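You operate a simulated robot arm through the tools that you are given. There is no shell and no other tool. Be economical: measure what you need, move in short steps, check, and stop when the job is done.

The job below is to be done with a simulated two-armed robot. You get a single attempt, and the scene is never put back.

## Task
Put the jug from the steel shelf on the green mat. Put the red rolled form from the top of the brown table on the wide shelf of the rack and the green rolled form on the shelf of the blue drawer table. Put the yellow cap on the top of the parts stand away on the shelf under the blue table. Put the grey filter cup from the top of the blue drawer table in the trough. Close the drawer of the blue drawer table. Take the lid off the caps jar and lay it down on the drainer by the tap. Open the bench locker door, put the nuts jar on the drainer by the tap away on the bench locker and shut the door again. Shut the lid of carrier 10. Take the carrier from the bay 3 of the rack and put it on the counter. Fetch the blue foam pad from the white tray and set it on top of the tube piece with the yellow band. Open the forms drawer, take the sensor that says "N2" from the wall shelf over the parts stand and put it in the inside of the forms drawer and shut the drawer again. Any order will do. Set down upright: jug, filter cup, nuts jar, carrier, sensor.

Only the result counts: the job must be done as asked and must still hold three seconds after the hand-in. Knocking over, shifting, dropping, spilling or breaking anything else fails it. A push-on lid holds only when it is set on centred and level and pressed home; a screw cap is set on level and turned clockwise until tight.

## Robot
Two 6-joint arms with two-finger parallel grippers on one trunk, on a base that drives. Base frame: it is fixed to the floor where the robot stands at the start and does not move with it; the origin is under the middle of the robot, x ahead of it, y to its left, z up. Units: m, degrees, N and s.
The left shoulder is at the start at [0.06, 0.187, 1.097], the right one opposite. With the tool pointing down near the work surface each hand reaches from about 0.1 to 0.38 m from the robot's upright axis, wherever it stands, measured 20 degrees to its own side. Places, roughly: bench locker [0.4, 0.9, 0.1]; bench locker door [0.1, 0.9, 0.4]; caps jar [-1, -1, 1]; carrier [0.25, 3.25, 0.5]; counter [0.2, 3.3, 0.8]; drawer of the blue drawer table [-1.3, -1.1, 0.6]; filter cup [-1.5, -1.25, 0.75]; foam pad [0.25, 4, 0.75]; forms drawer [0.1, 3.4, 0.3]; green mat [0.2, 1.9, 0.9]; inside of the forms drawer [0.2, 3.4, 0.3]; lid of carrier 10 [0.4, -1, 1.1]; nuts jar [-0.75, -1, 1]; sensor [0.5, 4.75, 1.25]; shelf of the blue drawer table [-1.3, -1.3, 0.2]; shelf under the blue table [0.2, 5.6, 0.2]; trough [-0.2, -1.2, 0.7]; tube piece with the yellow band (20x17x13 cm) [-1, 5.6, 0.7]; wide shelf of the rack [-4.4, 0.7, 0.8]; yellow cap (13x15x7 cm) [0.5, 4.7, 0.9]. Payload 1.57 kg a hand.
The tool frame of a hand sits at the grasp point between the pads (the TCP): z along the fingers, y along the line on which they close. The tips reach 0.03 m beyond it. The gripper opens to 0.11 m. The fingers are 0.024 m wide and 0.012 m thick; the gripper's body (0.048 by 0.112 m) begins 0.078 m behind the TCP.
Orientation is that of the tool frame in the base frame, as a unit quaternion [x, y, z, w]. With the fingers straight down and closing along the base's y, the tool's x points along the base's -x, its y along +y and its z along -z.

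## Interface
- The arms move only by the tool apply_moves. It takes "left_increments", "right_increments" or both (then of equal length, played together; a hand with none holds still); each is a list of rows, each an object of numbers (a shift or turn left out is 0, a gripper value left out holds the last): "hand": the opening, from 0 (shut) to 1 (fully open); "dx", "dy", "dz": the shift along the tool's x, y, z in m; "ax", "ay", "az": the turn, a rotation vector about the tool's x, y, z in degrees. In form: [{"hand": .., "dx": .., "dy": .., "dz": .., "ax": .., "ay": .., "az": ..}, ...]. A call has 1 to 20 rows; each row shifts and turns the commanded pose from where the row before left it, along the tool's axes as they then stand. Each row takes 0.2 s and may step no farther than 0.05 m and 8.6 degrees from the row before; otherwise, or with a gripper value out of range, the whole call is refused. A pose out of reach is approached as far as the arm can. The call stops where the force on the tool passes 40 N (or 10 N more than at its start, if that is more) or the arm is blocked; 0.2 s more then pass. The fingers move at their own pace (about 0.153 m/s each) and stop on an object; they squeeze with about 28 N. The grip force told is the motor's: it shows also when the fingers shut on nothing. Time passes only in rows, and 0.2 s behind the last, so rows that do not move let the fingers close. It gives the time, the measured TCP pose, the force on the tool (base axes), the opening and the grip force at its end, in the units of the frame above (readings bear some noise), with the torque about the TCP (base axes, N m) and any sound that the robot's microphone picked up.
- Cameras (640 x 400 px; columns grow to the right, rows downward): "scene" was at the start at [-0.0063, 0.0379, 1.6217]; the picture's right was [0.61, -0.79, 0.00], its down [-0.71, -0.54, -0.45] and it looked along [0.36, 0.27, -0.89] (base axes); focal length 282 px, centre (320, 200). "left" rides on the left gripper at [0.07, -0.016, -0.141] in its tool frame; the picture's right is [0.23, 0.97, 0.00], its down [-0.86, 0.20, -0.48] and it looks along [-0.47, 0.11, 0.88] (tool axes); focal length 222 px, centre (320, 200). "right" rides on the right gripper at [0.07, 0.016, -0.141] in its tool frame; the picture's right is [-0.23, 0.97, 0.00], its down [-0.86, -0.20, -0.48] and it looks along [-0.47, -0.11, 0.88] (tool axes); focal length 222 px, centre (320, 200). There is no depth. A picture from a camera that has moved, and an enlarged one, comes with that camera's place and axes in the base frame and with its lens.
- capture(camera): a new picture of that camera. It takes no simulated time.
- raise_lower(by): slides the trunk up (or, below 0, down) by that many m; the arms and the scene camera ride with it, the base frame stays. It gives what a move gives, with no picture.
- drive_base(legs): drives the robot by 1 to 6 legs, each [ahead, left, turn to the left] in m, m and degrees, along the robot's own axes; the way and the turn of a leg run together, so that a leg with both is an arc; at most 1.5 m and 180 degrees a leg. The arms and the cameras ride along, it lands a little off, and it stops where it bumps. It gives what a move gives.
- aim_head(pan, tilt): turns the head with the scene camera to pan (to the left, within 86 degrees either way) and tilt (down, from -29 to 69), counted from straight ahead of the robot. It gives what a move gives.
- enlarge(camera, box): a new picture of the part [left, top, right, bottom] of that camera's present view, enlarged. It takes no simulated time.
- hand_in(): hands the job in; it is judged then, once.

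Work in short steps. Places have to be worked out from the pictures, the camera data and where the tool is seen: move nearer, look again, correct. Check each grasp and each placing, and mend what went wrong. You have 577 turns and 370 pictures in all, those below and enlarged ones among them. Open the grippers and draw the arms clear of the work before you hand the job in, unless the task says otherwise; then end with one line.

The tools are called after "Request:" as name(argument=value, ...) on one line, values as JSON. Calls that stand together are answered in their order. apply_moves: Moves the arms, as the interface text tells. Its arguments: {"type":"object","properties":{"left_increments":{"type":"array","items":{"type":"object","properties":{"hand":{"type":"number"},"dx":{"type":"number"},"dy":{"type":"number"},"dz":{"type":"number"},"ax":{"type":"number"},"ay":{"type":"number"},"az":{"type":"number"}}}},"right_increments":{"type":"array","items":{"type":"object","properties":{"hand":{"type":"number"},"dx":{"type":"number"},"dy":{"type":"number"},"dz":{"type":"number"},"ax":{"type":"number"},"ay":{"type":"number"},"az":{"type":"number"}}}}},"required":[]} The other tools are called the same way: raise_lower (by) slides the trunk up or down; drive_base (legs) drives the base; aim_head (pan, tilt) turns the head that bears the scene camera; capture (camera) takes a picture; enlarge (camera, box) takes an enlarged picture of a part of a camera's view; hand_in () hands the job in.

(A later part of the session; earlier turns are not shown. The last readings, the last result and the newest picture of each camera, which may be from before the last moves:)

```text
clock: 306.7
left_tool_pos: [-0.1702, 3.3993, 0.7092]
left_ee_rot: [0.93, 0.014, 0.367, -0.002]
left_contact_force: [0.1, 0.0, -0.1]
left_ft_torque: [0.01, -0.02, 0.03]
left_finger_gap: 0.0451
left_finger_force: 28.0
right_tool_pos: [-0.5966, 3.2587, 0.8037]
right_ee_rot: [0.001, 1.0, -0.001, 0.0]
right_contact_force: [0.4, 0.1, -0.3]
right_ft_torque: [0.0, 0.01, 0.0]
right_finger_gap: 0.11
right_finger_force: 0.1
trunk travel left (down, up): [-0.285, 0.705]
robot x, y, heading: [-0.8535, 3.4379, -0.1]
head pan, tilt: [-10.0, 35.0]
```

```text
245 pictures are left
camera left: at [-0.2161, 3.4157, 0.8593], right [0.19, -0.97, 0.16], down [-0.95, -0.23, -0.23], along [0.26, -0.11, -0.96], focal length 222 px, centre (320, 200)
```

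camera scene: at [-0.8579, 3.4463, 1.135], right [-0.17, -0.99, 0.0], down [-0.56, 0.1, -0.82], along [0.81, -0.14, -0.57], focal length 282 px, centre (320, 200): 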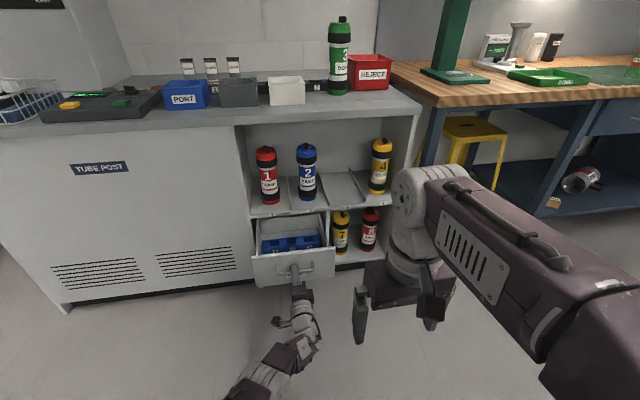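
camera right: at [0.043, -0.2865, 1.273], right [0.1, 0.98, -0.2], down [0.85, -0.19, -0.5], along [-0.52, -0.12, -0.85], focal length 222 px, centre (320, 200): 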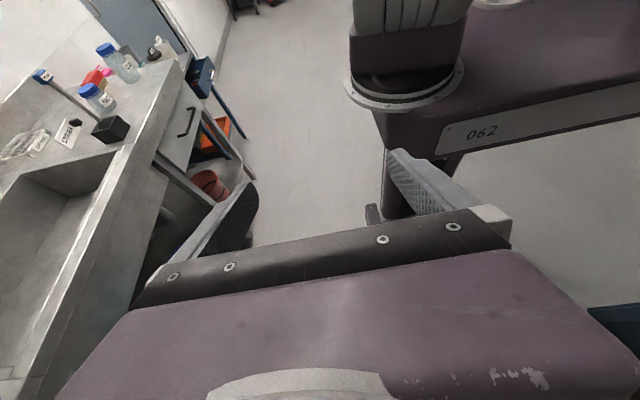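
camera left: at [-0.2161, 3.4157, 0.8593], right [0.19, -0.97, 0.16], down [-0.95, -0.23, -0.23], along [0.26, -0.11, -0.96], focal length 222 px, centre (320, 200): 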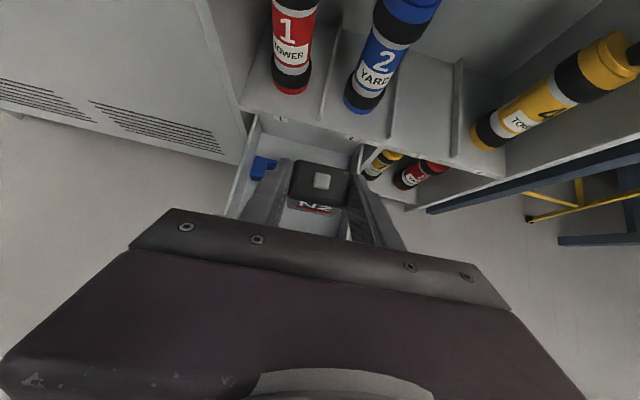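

The drawer front would foul the tilted palm if I place in front of the tray, so I'll place N2 on the free floor behind the tray (x≈-0.01). Move 0.15 ahead and 0.02 left, then lower with looks.

Request:
drive_base(legs=[[0.15, 0.02, 0]])

Request:
raise_lower(by=-0.18)

Request:
capture(camera="left")

Request:
capture(camera="scene")

```text
clock: 308.1
left_tool_pos: [-0.0203, 3.4185, 0.7079]
left_ee_rot: [0.93, 0.013, 0.366, -0.002]
left_contact_force: [-0.3, 0.0, 0.1]
left_ft_torque: [0.01, 0.02, -0.02]
left_finger_gap: 0.0451
left_finger_force: 28.7
right_tool_pos: [-0.4462, 3.2787, 0.8034]
right_ee_rot: [0.001, 1.0, -0.001, -0.002]
right_contact_force: [0.4, -0.4, 0.1]
right_ft_torque: [-0.02, 0.03, 0.01]
right_finger_gap: 0.11
right_finger_force: 0.0
trunk travel left (down, up): [-0.285, 0.705]
robot x, y, heading: [-0.7057, 3.4583, -0.3]
head pan, tilt: [-10.0, 35.0]
```

```text
clock: 310.1
left_tool_pos: [-0.0198, 3.4192, 0.5298]
left_ee_rot: [0.93, 0.013, 0.367, -0.002]
left_contact_force: [-0.1, -0.6, -0.1]
left_ft_torque: [0.0, 0.01, -0.04]
left_finger_gap: 0.045
left_finger_force: 27.8
right_tool_pos: [-0.4476, 3.2776, 0.6241]
right_ee_rot: [0.0, 1.0, 0.0, -0.002]
right_contact_force: [-0.2, 0.5, -0.2]
right_ft_torque: [0.02, 0.0, -0.03]
right_finger_gap: 0.1099
right_finger_force: 0.0
trunk travel left (down, up): [-0.105, 0.885]
robot x, y, heading: [-0.7041, 3.4569, -0.2]
head pan, tilt: [-10.0, 35.0]
```

```text
244 pictures are left
camera left: at [-0.0664, 3.4348, 0.6793], right [0.19, -0.97, 0.16], down [-0.95, -0.23, -0.23], along [0.26, -0.11, -0.96], focal length 222 px, centre (320, 200)
```

left: 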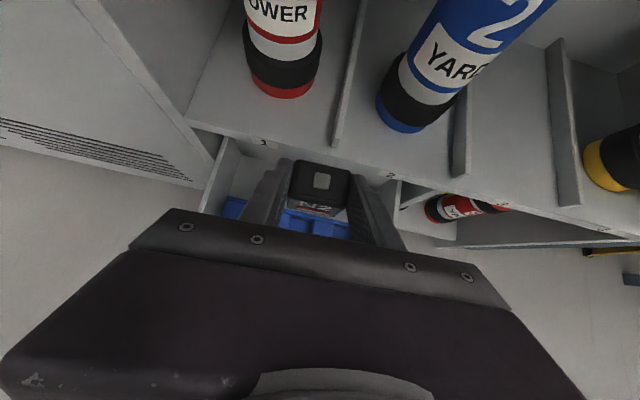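

```text
243 pictures are left
camera scene: at [-0.674, 3.4414, 1.0396], right [-0.18, -0.98, 0.0], down [-0.56, 0.1, -0.82], along [0.81, -0.14, -0.57], focal length 282 px, centre (320, 200)
```

scene: 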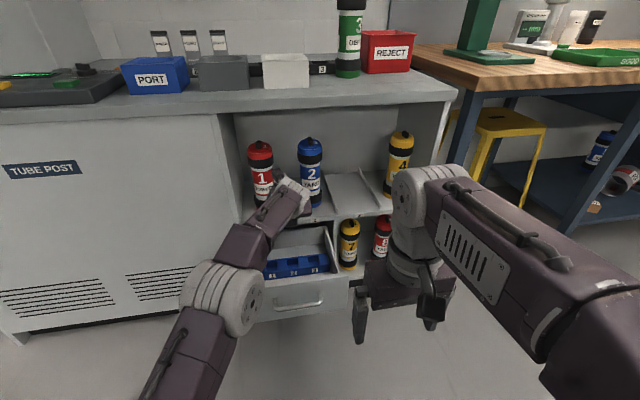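

The shelf edge is too close for that spot. Instead I'll use the front floor with a steeper hand: tilt 28° further (the cube will rock back flat on release).

Request:
raise_lower(by=0.12)

Request:
drive_base(legs=[[-0.13, 0, 0]])

Request:
apply_moves(left_increments=[{"ay": -7}, {"ay": -7}, {"ay": -7}, {"ay": -7}, {}])

Request:
capture(camera="left")

Request:
capture(camera="scene")

```text
clock: 311.6
left_tool_pos: [-0.0207, 3.4185, 0.6486]
left_ee_rot: [0.93, 0.013, 0.367, -0.002]
left_contact_force: [-1.3, -0.8, -1.1]
left_ft_torque: [-0.01, 0.04, 0.0]
left_finger_gap: 0.0452
left_finger_force: 28.3
right_tool_pos: [-0.4477, 3.277, 0.7431]
right_ee_rot: [0.001, 1.0, -0.001, 0.0]
right_contact_force: [0.4, 0.3, -0.5]
right_ft_torque: [0.03, -0.01, 0.0]
right_finger_gap: 0.11
right_finger_force: 0.2
trunk travel left (down, up): [-0.225, 0.765]
robot x, y, heading: [-0.7061, 3.4596, -0.1]
head pan, tilt: [-10.0, 35.0]
```

```text
clock: 312.8
left_tool_pos: [-0.1522, 3.4181, 0.65]
left_ee_rot: [0.93, 0.013, 0.367, -0.001]
left_contact_force: [-0.2, 0.2, -1.1]
left_ft_torque: [-0.02, 0.01, -0.01]
left_finger_gap: 0.0452
left_finger_force: 28.1
right_tool_pos: [-0.5803, 3.278, 0.7436]
right_ee_rot: [0.002, 1.0, 0.0, -0.001]
right_contact_force: [0.2, 0.0, 0.8]
right_ft_torque: [0.01, -0.04, 0.03]
right_finger_gap: 0.1101
right_finger_force: 0.1
trunk travel left (down, up): [-0.225, 0.765]
robot x, y, heading: [-0.836, 3.4563, -0.4]
head pan, tilt: [-10.0, 35.0]
```

```text
clock: 314.0
left_tool_pos: [-0.2258, 3.441, 0.6272]
left_ee_rot: [0.987, 0.014, 0.161, 0.001]
left_contact_force: [0.8, 0.6, -1.4]
left_ft_torque: [0.0, 0.03, -0.01]
left_finger_gap: 0.0451
left_finger_force: 28.4
left hand out of reach, approached as far as the arm can: row 1, 2, 3, 4
right_tool_pos: [-0.579, 3.2782, 0.7435]
right_ee_rot: [0.001, 1.0, -0.002, 0.0]
right_contact_force: [0.3, 0.2, 0.0]
right_ft_torque: [-0.01, 0.03, 0.02]
right_finger_gap: 0.1099
right_finger_force: 0.1
trunk travel left (down, up): [-0.225, 0.765]
robot x, y, heading: [-0.8336, 3.4598, -0.1]
head pan, tilt: [-10.0, 35.0]
```

```text
242 pictures are left
camera left: at [-0.2046, 3.4586, 0.7826], right [0.24, -0.97, 0.08], down [-0.96, -0.22, 0.18], along [-0.16, -0.12, -0.98], focal length 222 px, centre (320, 200)
```

left: 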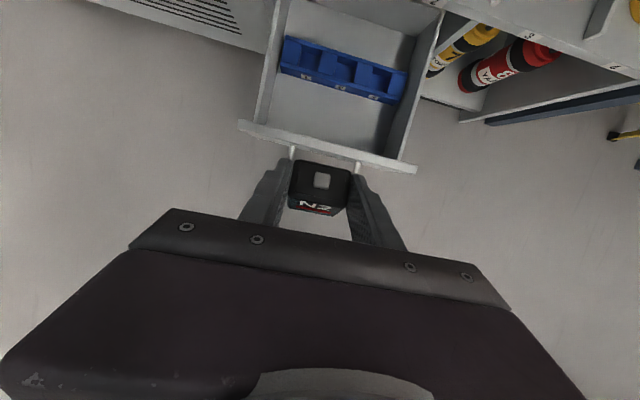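

```text
241 pictures are left
camera scene: at [-0.8055, 3.4418, 1.1596], right [-0.18, -0.98, 0.0], down [-0.56, 0.1, -0.82], along [0.81, -0.15, -0.57], focal length 282 px, centre (320, 200)
```

scene: 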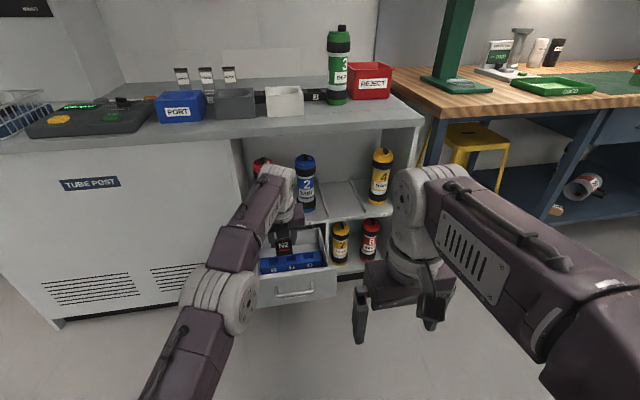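

Hand now 18° off vertical. Target sensor spot (-0.125,3.42): move 0.10 ahead, 0.02 right, and lower 0.2.

Request:
drive_base(legs=[[0.1, -0.021, 0]])

Request:
raise_lower(by=-0.17)

Request:
capture(camera="left")

Request:
enlarge(camera="scene", box=[200, 160, 380, 310])

```text
clock: 315.2
left_tool_pos: [-0.1261, 3.4181, 0.6271]
left_ee_rot: [0.987, 0.013, 0.161, 0.001]
left_contact_force: [0.2, 0.4, -1.0]
left_ft_torque: [0.02, 0.03, 0.03]
left_finger_gap: 0.0453
left_finger_force: 27.9
right_tool_pos: [-0.4795, 3.2552, 0.7425]
right_ee_rot: [0.002, 1.0, -0.001, -0.002]
right_contact_force: [0.9, 0.2, -0.9]
right_ft_torque: [0.0, 0.0, -0.02]
right_finger_gap: 0.1097
right_finger_force: 0.0
trunk travel left (down, up): [-0.225, 0.765]
robot x, y, heading: [-0.7368, 3.4375, -0.3]
head pan, tilt: [-10.0, 35.0]
```

```text
clock: 317.1
left_tool_pos: [-0.1246, 3.4178, 0.4569]
left_ee_rot: [0.987, 0.013, 0.162, 0.002]
left_contact_force: [-0.1, -0.9, 0.2]
left_ft_torque: [0.01, 0.0, -0.02]
left_finger_gap: 0.0454
left_finger_force: 28.8
right_tool_pos: [-0.4809, 3.2568, 0.5743]
right_ee_rot: [0.003, 1.0, -0.001, -0.001]
right_contact_force: [-0.2, -0.6, 0.0]
right_ft_torque: [-0.02, 0.0, -0.02]
right_finger_gap: 0.1099
right_finger_force: 0.0
trunk travel left (down, up): [-0.055, 0.935]
robot x, y, heading: [-0.7387, 3.4385, -0.2]
head pan, tilt: [-10.0, 35.0]
```

```text
240 pictures are left
camera left: at [-0.1055, 3.4362, 0.6128], right [0.24, -0.97, 0.08], down [-0.96, -0.22, 0.18], along [-0.16, -0.12, -0.98], focal length 222 px, centre (320, 200)
```

left: 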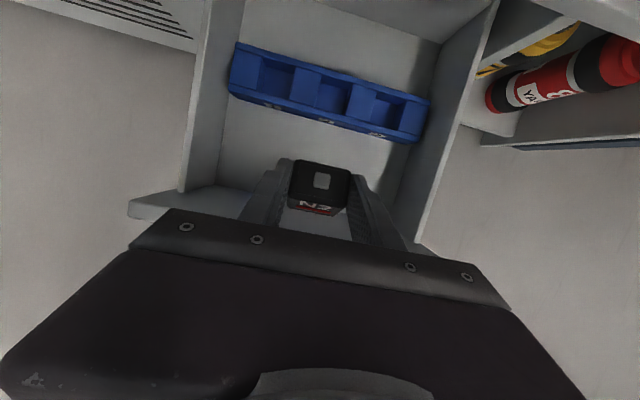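

```text
2.67 times, centred on (290, 235) of scene
camera zoom: at [-0.7066, 3.4204, 0.9896], right [-0.18, -0.98, 0.0], down [-0.56, 0.1, -0.82], along [0.81, -0.15, -0.57], focal length 752 px, centre (400, 107)
```

zoom: 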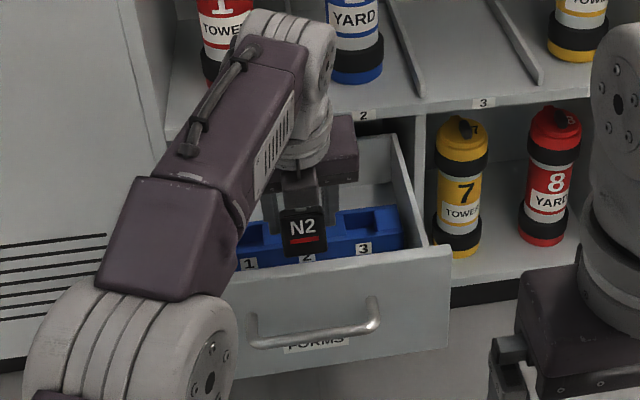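

Request:
apply_moves(left_increments=[{"dx": -0.0057, "dz": 0.017}, {"dx": -0.0057, "dz": 0.017}])

Request:
apply_moves(left_increments=[{"dx": -0.0025, "dz": 0.0076}])

Request:
apply_moves(left_increments=[{"dx": -0.0025, "dz": 0.0076}])

Request:
capture(camera="left")

```text
clock: 317.7
left_tool_pos: [-0.1267, 3.4175, 0.4212]
left_ee_rot: [0.987, 0.012, 0.161, 0.001]
left_contact_force: [0.4, 0.3, -1.5]
left_ft_torque: [0.02, 0.03, 0.02]
left_finger_gap: 0.0451
left_finger_force: 28.2
right_tool_pos: [-0.481, 3.2567, 0.5739]
right_ee_rot: [0.003, 1.0, 0.0, 0.0]
right_contact_force: [-0.4, -0.8, -0.3]
right_ft_torque: [0.02, 0.04, 0.01]
right_finger_gap: 0.1099
right_finger_force: 0.1
trunk travel left (down, up): [-0.055, 0.935]
robot x, y, heading: [-0.7366, 3.4396, -0.2]
head pan, tilt: [-10.0, 35.0]
```

```text
clock: 318.1
left_tool_pos: [-0.1259, 3.4169, 0.4142]
left_ee_rot: [0.987, 0.012, 0.162, 0.001]
left_contact_force: [0.5, 0.2, -1.0]
left_ft_torque: [0.04, -0.02, -0.01]
left_finger_gap: 0.0451
left_finger_force: 27.9
right_tool_pos: [-0.4814, 3.2566, 0.5737]
right_ee_rot: [0.003, 1.0, -0.001, -0.001]
right_contact_force: [0.1, 0.3, -0.4]
right_ft_torque: [0.0, -0.04, -0.02]
right_finger_gap: 0.1099
right_finger_force: 0.0
trunk travel left (down, up): [-0.055, 0.935]
robot x, y, heading: [-0.7395, 3.4347, -0.5]
head pan, tilt: [-10.0, 35.0]
```

```text
clock: 318.5
left_tool_pos: [-0.126, 3.4178, 0.4057]
left_ee_rot: [0.987, 0.012, 0.161, 0.002]
left_contact_force: [0.0, 0.8, 0.1]
left_ft_torque: [-0.01, -0.01, 0.01]
left_finger_gap: 0.0451
left_finger_force: 27.8
right_tool_pos: [-0.4807, 3.2564, 0.5743]
right_ee_rot: [0.002, 1.0, -0.002, -0.001]
right_contact_force: [-0.3, 0.5, -0.2]
right_ft_torque: [0.02, 0.02, -0.01]
right_finger_gap: 0.1098
right_finger_force: 0.0
trunk travel left (down, up): [-0.055, 0.935]
robot x, y, heading: [-0.7365, 3.4352, -0.5]
head pan, tilt: [-10.0, 35.0]
```

```text
238 pictures are left
camera left: at [-0.1054, 3.4354, 0.5608], right [0.24, -0.97, 0.08], down [-0.96, -0.22, 0.18], along [-0.16, -0.12, -0.98], focal length 222 px, centre (320, 200)
```

left: 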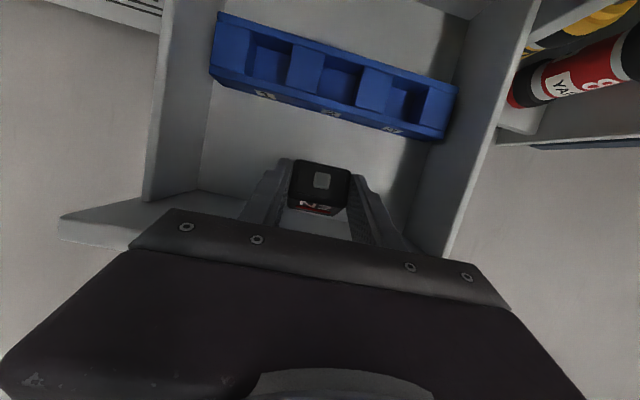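

Keep lowering in small steps until contact.

Request:
apply_moves(left_increments=[{"dx": -0.0016, "dz": 0.0047}])

Request:
apply_moves(left_increments=[{"dx": -0.0016, "dz": 0.0047}])

Request:
apply_moves(left_increments=[{"dx": -0.0016, "dz": 0.0047}])

Request:
apply_moves(left_increments=[{"dx": -0.0016, "dz": 0.0047}])

```text
clock: 318.9
left_tool_pos: [-0.126, 3.4179, 0.4007]
left_ee_rot: [0.987, 0.012, 0.162, 0.002]
left_contact_force: [-1.1, 1.2, -1.4]
left_ft_torque: [0.03, 0.0, 0.0]
left_finger_gap: 0.0451
left_finger_force: 28.2
right_tool_pos: [-0.4811, 3.2566, 0.5738]
right_ee_rot: [0.002, 1.0, -0.001, 0.0]
right_contact_force: [0.0, 0.6, -0.2]
right_ft_torque: [0.03, -0.02, 0.02]
right_finger_gap: 0.1098
right_finger_force: 0.0
trunk travel left (down, up): [-0.055, 0.935]
robot x, y, heading: [-0.7353, 3.4373, -0.6]
head pan, tilt: [-10.0, 35.0]
```

```text
clock: 319.3
left_tool_pos: [-0.1258, 3.4181, 0.3953]
left_ee_rot: [0.987, 0.012, 0.162, 0.001]
left_contact_force: [0.2, 1.3, -1.0]
left_ft_torque: [0.0, 0.03, -0.01]
left_finger_gap: 0.045
left_finger_force: 27.9
right_tool_pos: [-0.48, 3.2555, 0.5738]
right_ee_rot: [0.003, 1.0, -0.001, -0.001]
right_contact_force: [-0.6, -0.2, 0.3]
right_ft_torque: [-0.02, 0.04, 0.02]
right_finger_gap: 0.11
right_finger_force: 0.1
trunk travel left (down, up): [-0.055, 0.935]
robot x, y, heading: [-0.737, 3.4383, -0.3]
head pan, tilt: [-10.0, 35.0]
```

```text
clock: 319.7
left_tool_pos: [-0.1268, 3.4182, 0.3915]
left_ee_rot: [0.987, 0.013, 0.162, 0.001]
left_contact_force: [-0.3, 0.2, -0.8]
left_ft_torque: [-0.03, -0.02, 0.03]
left_finger_gap: 0.0452
left_finger_force: 28.4
right_tool_pos: [-0.4804, 3.2551, 0.5744]
right_ee_rot: [0.002, 1.0, 0.0, -0.001]
right_contact_force: [-0.1, 0.0, 0.2]
right_ft_torque: [0.0, 0.01, -0.01]
right_finger_gap: 0.1098
right_finger_force: 0.0
trunk travel left (down, up): [-0.055, 0.935]
robot x, y, heading: [-0.7362, 3.4366, -0.4]
head pan, tilt: [-10.0, 35.0]
```

```text
clock: 320.1
left_tool_pos: [-0.1279, 3.4175, 0.3857]
left_ee_rot: [0.987, 0.013, 0.162, 0.001]
left_contact_force: [0.8, -0.4, -0.2]
left_ft_torque: [0.0, 0.0, -0.02]
left_finger_gap: 0.0451
left_finger_force: 28.3
right_tool_pos: [-0.481, 3.2567, 0.5731]
right_ee_rot: [0.003, 1.0, -0.001, -0.001]
right_contact_force: [0.5, 1.2, 1.3]
right_ft_torque: [0.0, 0.0, -0.03]
right_finger_gap: 0.11
right_finger_force: 0.2
trunk travel left (down, up): [-0.055, 0.935]
robot x, y, heading: [-0.7357, 3.4388, -0.4]
head pan, tilt: [-10.0, 35.0]
```

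Request:
apply_moves(left_increments=[{"dx": -0.0016, "dz": 0.0047}])

Request:
apply_moves(left_increments=[{"dx": -0.0016, "dz": 0.0047}])

Request:
apply_moves(left_increments=[{"dx": -0.0016, "dz": 0.0047}])

Request:
capture(camera="left")

```text
clock: 320.5
left_tool_pos: [-0.1243, 3.4188, 0.3815]
left_ee_rot: [0.987, 0.013, 0.16, 0.0]
left_contact_force: [0.4, -0.8, -1.2]
left_ft_torque: [0.0, 0.03, -0.01]
left_finger_gap: 0.0448
left_finger_force: 28.2
right_tool_pos: [-0.4811, 3.2578, 0.5728]
right_ee_rot: [0.003, 1.0, -0.001, -0.001]
right_contact_force: [-0.4, 0.2, -0.6]
right_ft_torque: [-0.01, -0.03, 0.01]
right_finger_gap: 0.11
right_finger_force: 0.0
trunk travel left (down, up): [-0.055, 0.935]
robot x, y, heading: [-0.7318, 3.4367, -0.2]
head pan, tilt: [-10.0, 35.0]
```

```text
clock: 320.9
left_tool_pos: [-0.125, 3.4184, 0.3763]
left_ee_rot: [0.987, 0.013, 0.161, 0.0]
left_contact_force: [0.4, -0.2, -0.5]
left_ft_torque: [0.03, -0.02, 0.04]
left_finger_gap: 0.0449
left_finger_force: 28.2
right_tool_pos: [-0.4807, 3.2565, 0.5732]
right_ee_rot: [0.002, 1.0, -0.001, 0.0]
right_contact_force: [-1.0, -0.1, -0.3]
right_ft_torque: [0.01, 0.03, -0.04]
right_finger_gap: 0.1099
right_finger_force: 0.0
trunk travel left (down, up): [-0.055, 0.935]
robot x, y, heading: [-0.7394, 3.4329, -0.2]
head pan, tilt: [-10.0, 35.0]
```

```text
clock: 321.3
left_tool_pos: [-0.1275, 3.4178, 0.3715]
left_ee_rot: [0.987, 0.012, 0.161, 0.002]
left_contact_force: [0.4, -0.6, -0.7]
left_ft_torque: [0.0, 0.0, 0.01]
left_finger_gap: 0.045
left_finger_force: 28.1
right_tool_pos: [-0.4802, 3.256, 0.5735]
right_ee_rot: [0.003, 1.0, -0.002, -0.001]
right_contact_force: [-0.2, 0.5, 0.0]
right_ft_torque: [0.0, -0.02, 0.02]
right_finger_gap: 0.1098
right_finger_force: 0.1
trunk travel left (down, up): [-0.055, 0.935]
robot x, y, heading: [-0.7343, 3.4401, -0.3]
head pan, tilt: [-10.0, 35.0]
```

```text
237 pictures are left
camera left: at [-0.1056, 3.4359, 0.5264], right [0.24, -0.97, 0.08], down [-0.96, -0.22, 0.18], along [-0.16, -0.12, -0.98], focal length 222 px, centre (320, 200)
```

left: 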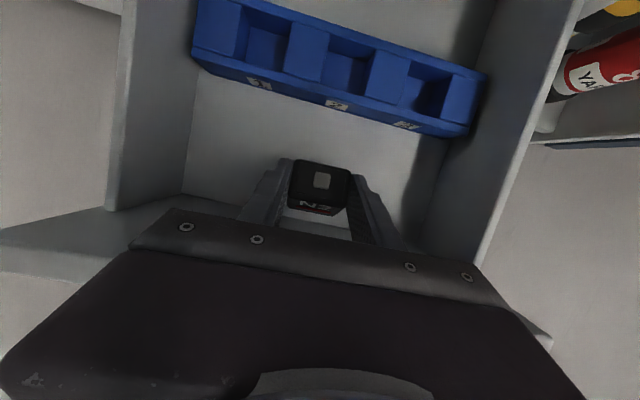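

Drawer floor is lower (~0.29) than assumed; shift 15 mm forward for palm clearance and continue down.

Request:
apply_moves(left_increments=[{"dx": 0.0142, "dz": 0.0048}, {"dx": -0.0016, "dz": 0.0047}])

Request:
apply_moves(left_increments=[{"dx": -0.0016, "dz": 0.0047}])

Request:
apply_moves(left_increments=[{"dx": -0.0016, "dz": 0.0047}])

Request:
apply_moves(left_increments=[{"dx": -0.0016, "dz": 0.0047}])

```text
clock: 321.9
left_tool_pos: [-0.1119, 3.4177, 0.3651]
left_ee_rot: [0.987, 0.012, 0.161, 0.002]
left_contact_force: [0.1, -0.3, -0.8]
left_ft_torque: [-0.01, 0.02, 0.01]
left_finger_gap: 0.0451
left_finger_force: 28.1
right_tool_pos: [-0.481, 3.2563, 0.5739]
right_ee_rot: [0.003, 1.0, 0.0, -0.001]
right_contact_force: [-0.8, 0.1, 0.4]
right_ft_torque: [0.02, 0.01, -0.02]
right_finger_gap: 0.1099
right_finger_force: 0.0
trunk travel left (down, up): [-0.055, 0.935]
robot x, y, heading: [-0.7335, 3.4363, -0.1]
head pan, tilt: [-10.0, 35.0]
```

```text
clock: 322.3
left_tool_pos: [-0.1112, 3.4171, 0.3642]
left_ee_rot: [0.986, 0.012, 0.165, 0.002]
left_contact_force: [1.9, 2.5, 17.4]
left_ft_torque: [0.19, 1.33, -0.13]
left_finger_gap: 0.0451
left_finger_force: 28.1
right_tool_pos: [-0.4812, 3.2559, 0.5746]
right_ee_rot: [0.001, 1.0, 0.0, 0.0]
right_contact_force: [-0.2, -0.9, -0.5]
right_ft_torque: [-0.01, -0.02, 0.01]
right_finger_gap: 0.1102
right_finger_force: 0.2
trunk travel left (down, up): [-0.055, 0.935]
robot x, y, heading: [-0.7367, 3.4366, -0.1]
head pan, tilt: [-10.0, 35.0]
```

```text
clock: 322.8
left_tool_pos: [-0.1078, 3.4176, 0.3653]
left_ee_rot: [0.985, 0.012, 0.171, 0.003]
left_contact_force: [1.3, 1.4, 19.8]
left_ft_torque: [0.25, 1.51, -0.1]
left_finger_gap: 0.0449
left_finger_force: 27.9
right_tool_pos: [-0.4825, 3.2564, 0.5737]
right_ee_rot: [0.002, 1.0, 0.0, 0.0]
right_contact_force: [-0.3, 0.4, 0.1]
right_ft_torque: [0.01, -0.04, 0.0]
right_finger_gap: 0.1102
right_finger_force: 0.0
trunk travel left (down, up): [-0.055, 0.935]
robot x, y, heading: [-0.7396, 3.4387, -0.2]
head pan, tilt: [-10.0, 35.0]
stopped in row 1 (left hand): the force on the tool passed its limit (the readings are from after the stop); the commanded pose is now the measured one
```

```text
clock: 323.2
left_tool_pos: [-0.1065, 3.4178, 0.3658]
left_ee_rot: [0.984, 0.013, 0.176, 0.004]
left_contact_force: [0.5, 1.3, 19.0]
left_ft_torque: [0.23, 1.46, -0.11]
left_finger_gap: 0.0449
left_finger_force: 28.0
right_tool_pos: [-0.4814, 3.256, 0.5738]
right_ee_rot: [0.001, 1.0, 0.0, -0.002]
right_contact_force: [0.3, -0.5, -0.7]
right_ft_torque: [0.03, 0.0, -0.02]
right_finger_gap: 0.1101
right_finger_force: 0.1
trunk travel left (down, up): [-0.055, 0.935]
robot x, y, heading: [-0.736, 3.4378, -0.3]
head pan, tilt: [-10.0, 35.0]
stopped in row 1 (left hand): the force on the tool passed its limit (the readings are from after the stop); the commanded pose is now the measured one
```

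The torque shows my palm is on the drawer front's edge. Lift, move 17 mm further in, and lower again.

Request:
apply_moves(left_increments=[{"dz": -0.012, "dx": 0.002}, {"dx": 0.016, "dz": 0.0055, "ay": -1.5}, {"dx": -0.0016, "dz": 0.0047}, {}])

Request:
capture(camera="left")

```text
clock: 324.2
left_tool_pos: [-0.1039, 3.4231, 0.3661]
left_ee_rot: [0.987, 0.013, 0.158, 0.003]
left_contact_force: [0.2, 0.1, -0.1]
left_ft_torque: [0.02, 0.01, 0.0]
left_finger_gap: 0.0452
left_finger_force: 28.2
left hand out of reach, approached as far as the arm can: row 2
right_tool_pos: [-0.4817, 3.2565, 0.5733]
right_ee_rot: [0.001, 1.0, 0.0, -0.001]
right_contact_force: [-0.5, 0.3, -0.5]
right_ft_torque: [0.01, -0.01, -0.03]
right_finger_gap: 0.11
right_finger_force: 0.1
trunk travel left (down, up): [-0.055, 0.935]
robot x, y, heading: [-0.7366, 3.4372, -0.3]
head pan, tilt: [-10.0, 35.0]
```

```text
236 pictures are left
camera left: at [-0.0828, 3.4405, 0.5222], right [0.24, -0.97, 0.08], down [-0.96, -0.22, 0.19], along [-0.17, -0.12, -0.98], focal length 222 px, centre (320, 200)
```

left: 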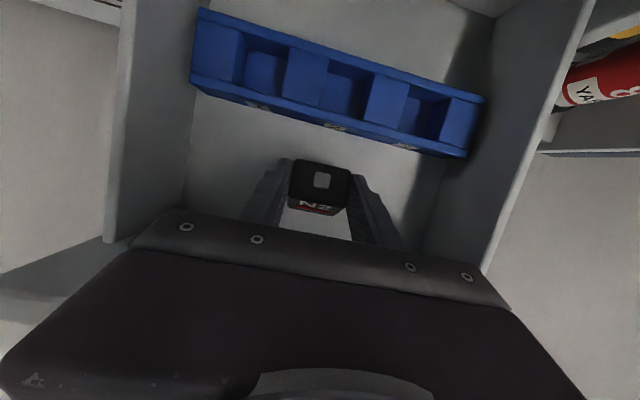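

Request:
drive_base(legs=[[0.015, -0.003, 0]])

Request:
raise_lower(by=-0.012)

Request:
raise_lower(by=-0.008)

```text
clock: 324.9
left_tool_pos: [-0.0895, 3.4194, 0.367]
left_ee_rot: [0.987, 0.013, 0.158, 0.004]
left_contact_force: [0.5, 0.1, -0.8]
left_ft_torque: [0.02, 0.0, 0.01]
left_finger_gap: 0.0451
left_finger_force: 27.9
right_tool_pos: [-0.4656, 3.2527, 0.5733]
right_ee_rot: [0.001, 1.0, -0.001, -0.001]
right_contact_force: [0.1, 0.4, 1.4]
right_ft_torque: [-0.01, 0.0, 0.01]
right_finger_gap: 0.1099
right_finger_force: 0.1
trunk travel left (down, up): [-0.055, 0.935]
robot x, y, heading: [-0.7247, 3.4355, -0.4]
head pan, tilt: [-10.0, 35.0]
```

```text
clock: 325.5
left_tool_pos: [-0.09, 3.4182, 0.3544]
left_ee_rot: [0.987, 0.013, 0.159, 0.003]
left_contact_force: [-1.2, 0.6, -0.5]
left_ft_torque: [0.01, -0.02, -0.01]
left_finger_gap: 0.0453
left_finger_force: 27.5
right_tool_pos: [-0.4655, 3.2535, 0.5628]
right_ee_rot: [0.002, 1.0, -0.001, -0.001]
right_contact_force: [-0.2, 0.3, 0.3]
right_ft_torque: [0.01, -0.03, -0.01]
right_finger_gap: 0.1098
right_finger_force: 0.1
trunk travel left (down, up): [-0.043, 0.947]
robot x, y, heading: [-0.7205, 3.4356, -0.4]
head pan, tilt: [-10.0, 35.0]
```

```text
clock: 326.1
left_tool_pos: [-0.0903, 3.419, 0.348]
left_ee_rot: [0.987, 0.013, 0.16, 0.004]
left_contact_force: [0.9, 0.2, 6.4]
left_ft_torque: [0.13, -0.1, -0.02]
left_finger_gap: 0.0451
left_finger_force: 27.5
right_tool_pos: [-0.4653, 3.2538, 0.555]
right_ee_rot: [0.002, 1.0, -0.001, -0.001]
right_contact_force: [0.4, 0.8, -0.5]
right_ft_torque: [0.02, -0.01, 0.0]
right_finger_gap: 0.1101
right_finger_force: 0.1
trunk travel left (down, up): [-0.035, 0.955]
robot x, y, heading: [-0.7197, 3.4302, -0.3]
head pan, tilt: [-10.0, 35.0]
```

Sensor's front edge touches the floor. Open gently; it should rock flat.

Request:
apply_moves(left_increments=[{"hand": 0.43}, {"hand": 0.46}, {"hand": 0.5}, {"hand": 0.55}, {"hand": 0.6}, {"hand": 0.65}])

Request:
capture(camera="left")

```text
clock: 327.5
left_tool_pos: [-0.0884, 3.4183, 0.347]
left_ee_rot: [0.987, 0.013, 0.159, 0.004]
left_contact_force: [-0.2, -0.7, 0.1]
left_ft_torque: [0.0, 0.02, -0.01]
left_finger_gap: 0.0714
left_finger_force: 0.0
right_tool_pos: [-0.4664, 3.2534, 0.5533]
right_ee_rot: [0.001, 1.0, -0.001, -0.001]
right_contact_force: [-0.5, -0.1, 1.0]
right_ft_torque: [0.04, 0.0, 0.02]
right_finger_gap: 0.11
right_finger_force: 0.1
trunk travel left (down, up): [-0.035, 0.955]
robot x, y, heading: [-0.7244, 3.4363, -0.4]
head pan, tilt: [-10.0, 35.0]
```

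```text
235 pictures are left
camera left: at [-0.0678, 3.4375, 0.5024], right [0.24, -0.97, 0.08], down [-0.96, -0.22, 0.19], along [-0.17, -0.12, -0.98], focal length 222 px, centre (320, 200)
```

left: 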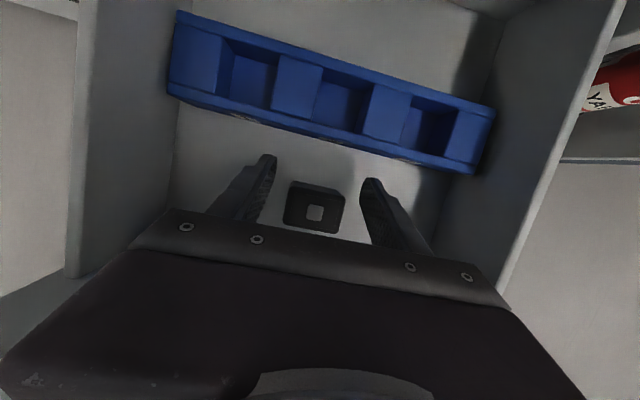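

It rocked flat: top face up. Lift straight out and verify.

Request:
raise_lower(by=0.25)

Request:
capture(camera="left")

```text
clock: 330.1
left_tool_pos: [-0.0893, 3.4186, 0.5974]
left_ee_rot: [0.987, 0.013, 0.159, 0.003]
left_contact_force: [0.3, 1.0, -0.1]
left_ft_torque: [-0.01, -0.05, 0.05]
left_finger_gap: 0.0713
left_finger_force: 0.0
right_tool_pos: [-0.4648, 3.2534, 0.8044]
right_ee_rot: [0.002, 1.0, -0.001, -0.001]
right_contact_force: [-0.7, 0.7, -0.3]
right_ft_torque: [-0.02, -0.01, -0.01]
right_finger_gap: 0.1101
right_finger_force: 0.0
trunk travel left (down, up): [-0.285, 0.705]
robot x, y, heading: [-0.7226, 3.4383, -0.5]
head pan, tilt: [-10.0, 35.0]
```

```text
234 pictures are left
camera left: at [-0.0677, 3.4374, 0.7523], right [0.24, -0.97, 0.08], down [-0.96, -0.22, 0.19], along [-0.17, -0.12, -0.98], focal length 222 px, centre (320, 200)
```

left: 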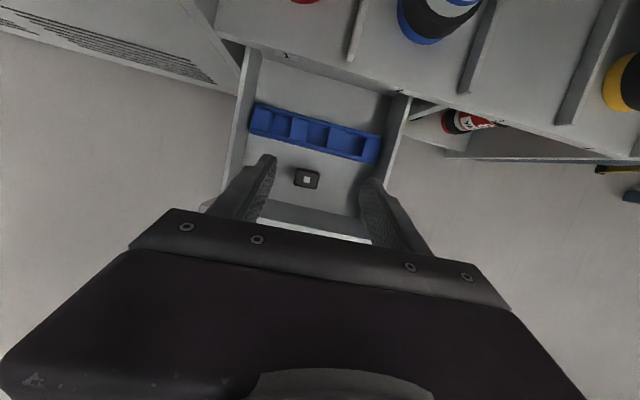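

Sensor stands in the drawer. Back off, level the hand with fingers closed, and push the drawer shut at its handle.

Request:
drive_base(legs=[[-0.3, 0, 0.4]])

Request:
apply_moves(left_increments=[{"ay": 8, "hand": 0}, {"ay": 8}, {"ay": 8}, {"ay": 8}, {"ay": 8}, {"ay": 8}, {"ay": 8}, {"ay": 8}, {"ay": 7.7}, {}])

Request:
raise_lower(by=-0.22)

Request:
capture(camera="left")

```text
clock: 332.1
left_tool_pos: [-0.392, 3.4226, 0.5965]
left_ee_rot: [0.987, 0.015, 0.159, 0.003]
left_contact_force: [0.0, -0.5, -0.1]
left_ft_torque: [0.03, -0.01, 0.02]
left_finger_gap: 0.0717
left_finger_force: 0.0
right_tool_pos: [-0.7681, 3.2547, 0.8038]
right_ee_rot: [-0.001, 1.0, -0.001, 0.0]
right_contact_force: [-0.7, -0.2, -0.6]
right_ft_torque: [-0.03, -0.01, 0.0]
right_finger_gap: 0.1099
right_finger_force: 0.1
trunk travel left (down, up): [-0.285, 0.705]
robot x, y, heading: [-1.0265, 3.4324, 0.1]
head pan, tilt: [-10.0, 35.0]
```

```text
clock: 334.3
left_tool_pos: [-0.3921, 3.4216, 0.5968]
left_ee_rot: [0.707, 0.014, 0.707, -0.005]
left_contact_force: [0.2, 0.4, -0.3]
left_ft_torque: [-0.01, -0.03, 0.03]
left_finger_gap: 0.0
left_finger_force: 21.2
right_tool_pos: [-0.7674, 3.2562, 0.8032]
right_ee_rot: [-0.001, 1.0, -0.001, -0.001]
right_contact_force: [0.9, -0.6, 0.6]
right_ft_torque: [-0.02, 0.0, -0.01]
right_finger_gap: 0.1102
right_finger_force: 0.1
trunk travel left (down, up): [-0.285, 0.705]
robot x, y, heading: [-1.0253, 3.4323, -0.2]
head pan, tilt: [-10.0, 35.0]
```

```text
clock: 336.7
left_tool_pos: [-0.392, 3.4213, 0.3778]
left_ee_rot: [0.707, 0.015, 0.707, -0.006]
left_contact_force: [1.0, -0.1, 0.0]
left_ft_torque: [-0.01, 0.02, -0.02]
left_finger_gap: 0.0001
left_finger_force: 21.0
right_tool_pos: [-0.7676, 3.2545, 0.5826]
right_ee_rot: [-0.001, 1.0, -0.001, -0.001]
right_contact_force: [1.1, 0.3, 0.3]
right_ft_torque: [0.0, 0.02, 0.01]
right_finger_gap: 0.1098
right_finger_force: 0.0
trunk travel left (down, up): [-0.065, 0.925]
robot x, y, heading: [-1.0244, 3.4376, 0.2]
head pan, tilt: [-10.0, 35.0]
```

```text
233 pictures are left
camera left: at [-0.533, 3.4355, 0.4465], right [0.03, -0.97, 0.24], down [-0.47, -0.22, -0.85], along [0.88, -0.09, -0.47], focal length 222 px, centre (320, 200)
```

left: 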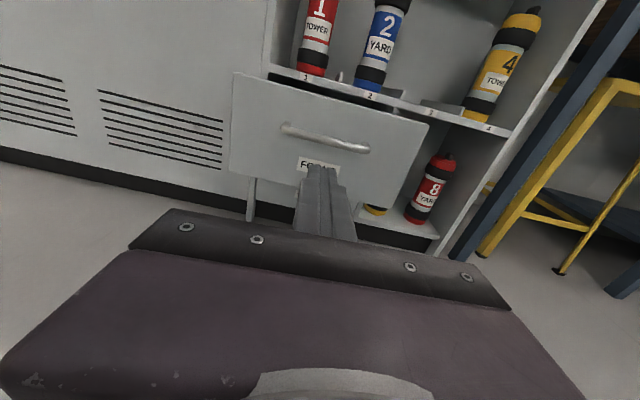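

Aligned with the handle. Push: 0.28, then check.

Request:
drive_base(legs=[[0.28, 0, 0]])

Request:
capture(camera="left")

```text
clock: 338.6
left_tool_pos: [-0.115, 3.4215, 0.3771]
left_ee_rot: [0.707, 0.014, 0.707, -0.007]
left_contact_force: [-0.1, 0.4, 0.4]
left_ft_torque: [0.01, 0.01, 0.0]
left_finger_gap: 0.0
left_finger_force: 20.8
right_tool_pos: [-0.4905, 3.2553, 0.5835]
right_ee_rot: [0.0, 1.0, -0.001, -0.002]
right_contact_force: [-0.3, -0.7, -0.4]
right_ft_torque: [0.02, 0.0, 0.06]
right_finger_gap: 0.1101
right_finger_force: 0.0
trunk travel left (down, up): [-0.065, 0.925]
robot x, y, heading: [-0.7459, 3.4355, -0.0]
head pan, tilt: [-10.0, 35.0]
```

```text
232 pictures are left
camera left: at [-0.256, 3.4348, 0.4464], right [0.03, -0.97, 0.24], down [-0.47, -0.22, -0.85], along [0.88, -0.09, -0.47], focal length 222 px, centre (320, 200)
```

left: 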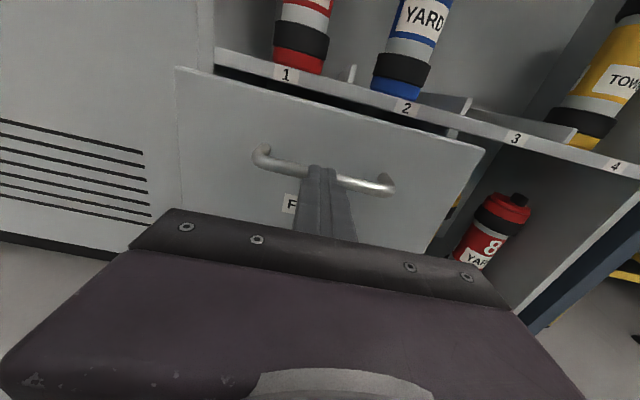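

Pushing works. Continue 0.08, then creep.

Request:
drive_base(legs=[[0.08, 0, 0]])

Request:
apply_moves(left_increments=[{"dz": 0.01}, {"dz": 0.01}])

Request:
capture(camera="left")

```text
clock: 339.8
left_tool_pos: [-0.0373, 3.4212, 0.3762]
left_ee_rot: [0.708, 0.012, 0.706, -0.006]
left_contact_force: [-1.5, -1.0, 0.6]
left_ft_torque: [0.0, 0.0, -0.01]
left_finger_gap: 0.0001
left_finger_force: 20.9
right_tool_pos: [-0.41, 3.2559, 0.583]
right_ee_rot: [0.0, 1.0, -0.002, -0.001]
right_contact_force: [0.1, -0.5, 1.2]
right_ft_torque: [-0.01, 0.0, 0.0]
right_finger_gap: 0.1098
right_finger_force: 0.0
trunk travel left (down, up): [-0.065, 0.925]
robot x, y, heading: [-0.6691, 3.4381, -0.2]
head pan, tilt: [-10.0, 35.0]
stopped in leg 1: the force on the tool passed its limit (the readings are from after the stop); the commanded pose is now the measured one
```

```text
clock: 340.1
left_tool_pos: [-0.0373, 3.4223, 0.3742]
left_ee_rot: [0.708, 0.013, 0.706, -0.008]
left_contact_force: [-16.1, 1.6, 6.4]
left_ft_torque: [-0.04, -0.16, -0.02]
left_finger_gap: 0.0
left_finger_force: 21.3
right_tool_pos: [-0.4124, 3.2562, 0.5839]
right_ee_rot: [-0.001, 1.0, -0.001, -0.001]
right_contact_force: [0.3, -0.1, 0.1]
right_ft_torque: [0.0, -0.02, 0.04]
right_finger_gap: 0.1102
right_finger_force: 0.1
trunk travel left (down, up): [-0.065, 0.925]
robot x, y, heading: [-0.6666, 3.4304, 0.1]
head pan, tilt: [-10.0, 35.0]
stopped in row 1 (left hand): the force on the tool passed its limit (the readings are from after the stop); the commanded pose is now the measured one
```

```text
231 pictures are left
camera left: at [-0.1787, 3.4342, 0.4452], right [0.03, -0.97, 0.24], down [-0.47, -0.22, -0.85], along [0.88, -0.09, -0.47], focal length 222 px, centre (320, 200)
```

left: 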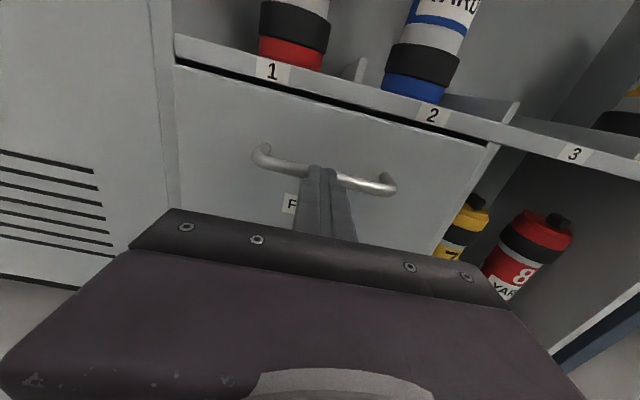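

Force stop — likely shut. Check flushness with the lower drawer from the head camera.

Request:
drive_base(legs=[[-0.2, 0, 0]])

Request:
enlarge(camera="scene", box=[210, 190, 370, 310])

Request:
capture(camera="left")

```text
clock: 341.7
left_tool_pos: [-0.2365, 3.4209, 0.3737]
left_ee_rot: [0.709, 0.014, 0.705, -0.007]
left_contact_force: [-0.3, 0.3, 0.7]
left_ft_torque: [-0.01, 0.03, 0.01]
left_finger_gap: 0.0003
left_finger_force: 21.2
right_tool_pos: [-0.6112, 3.2554, 0.5839]
right_ee_rot: [0.0, 1.0, -0.002, -0.001]
right_contact_force: [0.7, 1.0, 0.3]
right_ft_torque: [-0.02, 0.0, -0.02]
right_finger_gap: 0.1101
right_finger_force: 0.1
trunk travel left (down, up): [-0.065, 0.925]
robot x, y, heading: [-0.8651, 3.4335, -0.1]
head pan, tilt: [-10.0, 35.0]
```

```text
3.33 times, centred on (290, 250) of scene
camera zoom: at [-0.8375, 3.4184, 0.9996], right [-0.18, -0.98, 0.0], down [-0.56, 0.1, -0.82], along [0.81, -0.14, -0.57], focal length 941 px, centre (420, 33)
```

zoom: 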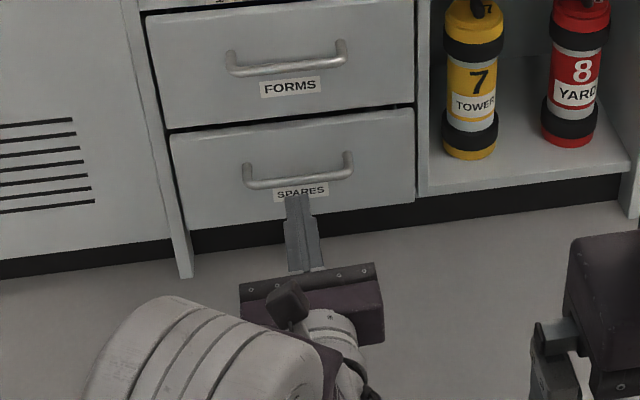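

```text
229 pictures are left
camera left: at [-0.3771, 3.4339, 0.4437], right [0.03, -0.97, 0.24], down [-0.48, -0.22, -0.85], along [0.88, -0.09, -0.47], focal length 222 px, centre (320, 200)
```

left: 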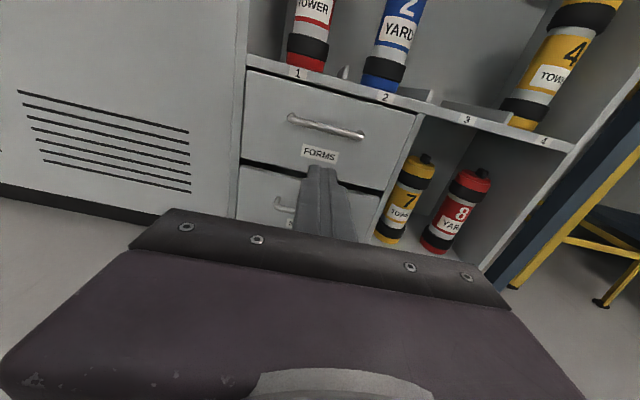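

Drawer is shut flush. Next the rolled forms: raise up and drive back along the corridor to the brown table.

Request:
raise_lower(by=0.4)

Request:
raise_lower(by=0.3)

Request:
drive_base(legs=[[0, -1.5, 0], [0, -1.5, 0], [0, -0.38, 0]])

Request:
apply_moves(left_increments=[{"ay": -8.3, "hand": 1}, {"ay": -8.3}, {"ay": -8.3}, {"ay": -8.3}, {"ay": -8.3}, {"ay": -8.3}, {"ay": -8}, {}])

Request:
aim_head(pan=0, tilt=35)

Request:
capture(camera="scene")

Request:
capture(camera="left")

```text
clock: 345.5
left_tool_pos: [-0.2351, 3.4203, 0.7732]
left_ee_rot: [0.709, 0.013, 0.705, -0.007]
left_contact_force: [0.1, -0.7, 0.0]
left_ft_torque: [-0.03, 0.03, -0.01]
left_finger_gap: 0.0003
left_finger_force: 20.7
right_tool_pos: [-0.6105, 3.2559, 0.9833]
right_ee_rot: [0.001, 1.0, -0.003, 0.0]
right_contact_force: [-0.2, 0.5, 0.0]
right_ft_torque: [-0.01, 0.0, 0.01]
right_finger_gap: 0.1098
right_finger_force: 0.0
trunk travel left (down, up): [-0.465, 0.525]
robot x, y, heading: [-0.8664, 3.4357, 0.1]
head pan, tilt: [-10.0, 35.0]
```

```text
clock: 348.5
left_tool_pos: [-0.2358, 3.4204, 1.0732]
left_ee_rot: [0.709, 0.013, 0.705, -0.006]
left_contact_force: [0.2, 0.9, -0.1]
left_ft_torque: [0.04, -0.02, -0.01]
left_finger_gap: 0.0001
left_finger_force: 21.1
right_tool_pos: [-0.6111, 3.2548, 1.2823]
right_ee_rot: [0.0, 1.0, -0.002, -0.001]
right_contact_force: [0.2, 0.7, 0.7]
right_ft_torque: [-0.02, -0.01, -0.02]
right_finger_gap: 0.1101
right_finger_force: 0.0
trunk travel left (down, up): [-0.765, 0.225]
robot x, y, heading: [-0.8669, 3.4292, -0.4]
head pan, tilt: [-10.0, 35.0]
```

```text
clock: 364.9
left_tool_pos: [-0.2094, 0.089, 1.0742]
left_ee_rot: [0.709, 0.021, 0.705, -0.014]
left_contact_force: [-0.5, -0.3, 0.2]
left_ft_torque: [-0.02, 0.03, -0.01]
left_finger_gap: 0.0
left_finger_force: 21.4
right_tool_pos: [-0.581, -0.0846, 1.2842]
right_ee_rot: [-0.012, 1.0, -0.001, -0.001]
right_contact_force: [-0.5, -0.1, -0.6]
right_ft_torque: [0.01, -0.02, 0.0]
right_finger_gap: 0.1098
right_finger_force: 0.0
trunk travel left (down, up): [-0.765, 0.225]
robot x, y, heading: [-0.8417, 0.0898, 1.2]
head pan, tilt: [-10.0, 35.0]
```

```text
clock: 366.6
left_tool_pos: [-0.21, 0.0881, 1.0757]
left_ee_rot: [0.961, 0.026, 0.275, -0.003]
left_contact_force: [-1.1, 0.0, 0.2]
left_ft_torque: [-0.01, 0.02, 0.02]
left_finger_gap: 0.1101
left_finger_force: 0.1
right_tool_pos: [-0.5806, -0.0858, 1.2841]
right_ee_rot: [-0.011, 1.0, -0.002, -0.001]
right_contact_force: [-0.4, -0.2, 0.3]
right_ft_torque: [-0.01, 0.0, 0.01]
right_finger_gap: 0.11
right_finger_force: 0.1
trunk travel left (down, up): [-0.765, 0.225]
robot x, y, heading: [-0.8429, 0.0869, 1.3]
head pan, tilt: [-10.0, 35.0]
```

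```text
clock: 367.4
left_tool_pos: [-0.2098, 0.0889, 1.0744]
left_ee_rot: [0.961, 0.027, 0.274, -0.004]
left_contact_force: [-0.4, 0.3, -0.1]
left_ft_torque: [-0.02, -0.04, 0.01]
left_finger_gap: 0.1097
left_finger_force: 0.2
right_tool_pos: [-0.5804, -0.0853, 1.2831]
right_ee_rot: [-0.011, 1.0, -0.003, -0.001]
right_contact_force: [1.0, -0.6, -0.8]
right_ft_torque: [0.01, 0.03, -0.02]
right_finger_gap: 0.11
right_finger_force: 0.0
trunk travel left (down, up): [-0.765, 0.225]
robot x, y, heading: [-0.8431, 0.0846, 1.2]
head pan, tilt: [0.0, 35.0]
```

```text
228 pictures are left
camera scene: at [-0.8102, 0.0873, 1.6996], right [0.02, -1.0, 0.0], down [-0.57, -0.01, -0.82], along [0.82, 0.02, -0.57], focal length 282 px, centre (320, 200)
```

scene: 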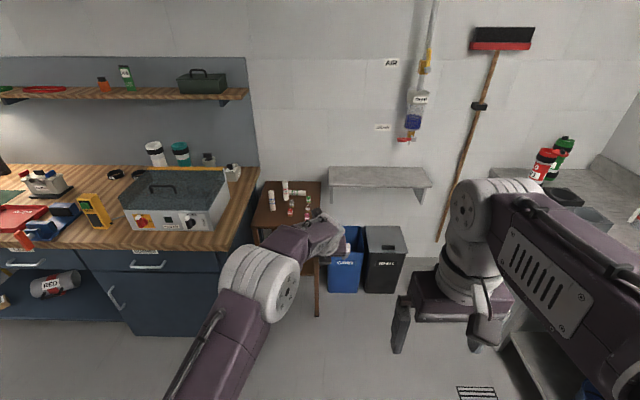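

```text
227 pictures are left
camera left: at [-0.2258, 0.1055, 1.2302], right [0.24, -0.96, 0.13], down [-0.97, -0.25, -0.04], along [0.07, -0.11, -0.99], focal length 222 px, centre (320, 200)
```

left: 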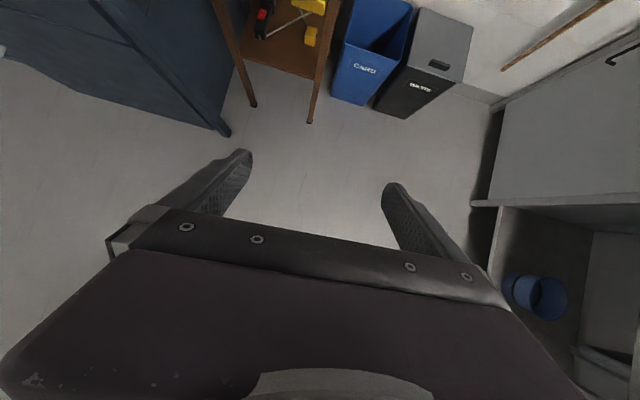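

Shift the hand 0.12 to the robot's left, then approach the table.

Request:
apply_moves(left_increments=[{"dy": -0.05}, {"dy": -0.05}, {"dy": -0.02}, {}])

Request:
drive_base(legs=[[0.6, 0.11, -1.2]])

Request:
capture(camera="left")

```text
clock: 368.4
left_tool_pos: [-0.215, 0.2102, 1.0722]
left_ee_rot: [0.961, 0.026, 0.274, -0.003]
left_contact_force: [-0.1, 0.5, 0.6]
left_ft_torque: [0.02, 0.03, 0.02]
left_finger_gap: 0.1101
left_finger_force: 0.1
right_tool_pos: [-0.5806, -0.0859, 1.2835]
right_ee_rot: [-0.011, 1.0, -0.002, -0.001]
right_contact_force: [0.7, 1.0, 0.2]
right_ft_torque: [0.0, 0.01, 0.01]
right_finger_gap: 0.1101
right_finger_force: 0.1
trunk travel left (down, up): [-0.765, 0.225]
robot x, y, heading: [-0.8421, 0.0885, 1.2]
head pan, tilt: [0.0, 35.0]
```

```text
clock: 371.8
left_tool_pos: [0.3898, 0.3232, 1.0724]
left_ee_rot: [0.961, 0.022, 0.274, -0.001]
left_contact_force: [0.5, 0.6, -0.7]
left_ft_torque: [-0.01, 0.01, -0.01]
left_finger_gap: 0.1098
left_finger_force: 0.0
right_tool_pos: [0.0227, 0.0316, 1.2835]
right_ee_rot: [-0.008, 1.0, -0.002, -0.001]
right_contact_force: [-0.2, -0.6, 0.4]
right_ft_torque: [-0.03, -0.02, 0.0]
right_finger_gap: 0.11
right_finger_force: 0.0
trunk travel left (down, up): [-0.765, 0.225]
robot x, y, heading: [-0.2336, 0.2029, 0.7]
head pan, tilt: [0.0, 35.0]
```

```text
226 pictures are left
camera left: at [0.3744, 0.34, 1.2283], right [0.24, -0.96, 0.13], down [-0.97, -0.24, -0.04], along [0.07, -0.11, -0.99], focal length 222 px, centre (320, 200)
```

left: 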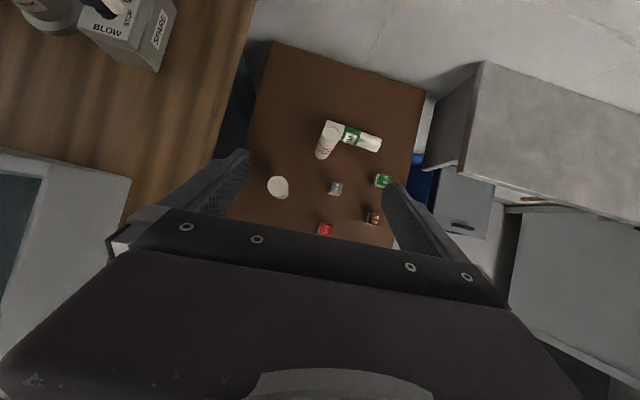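

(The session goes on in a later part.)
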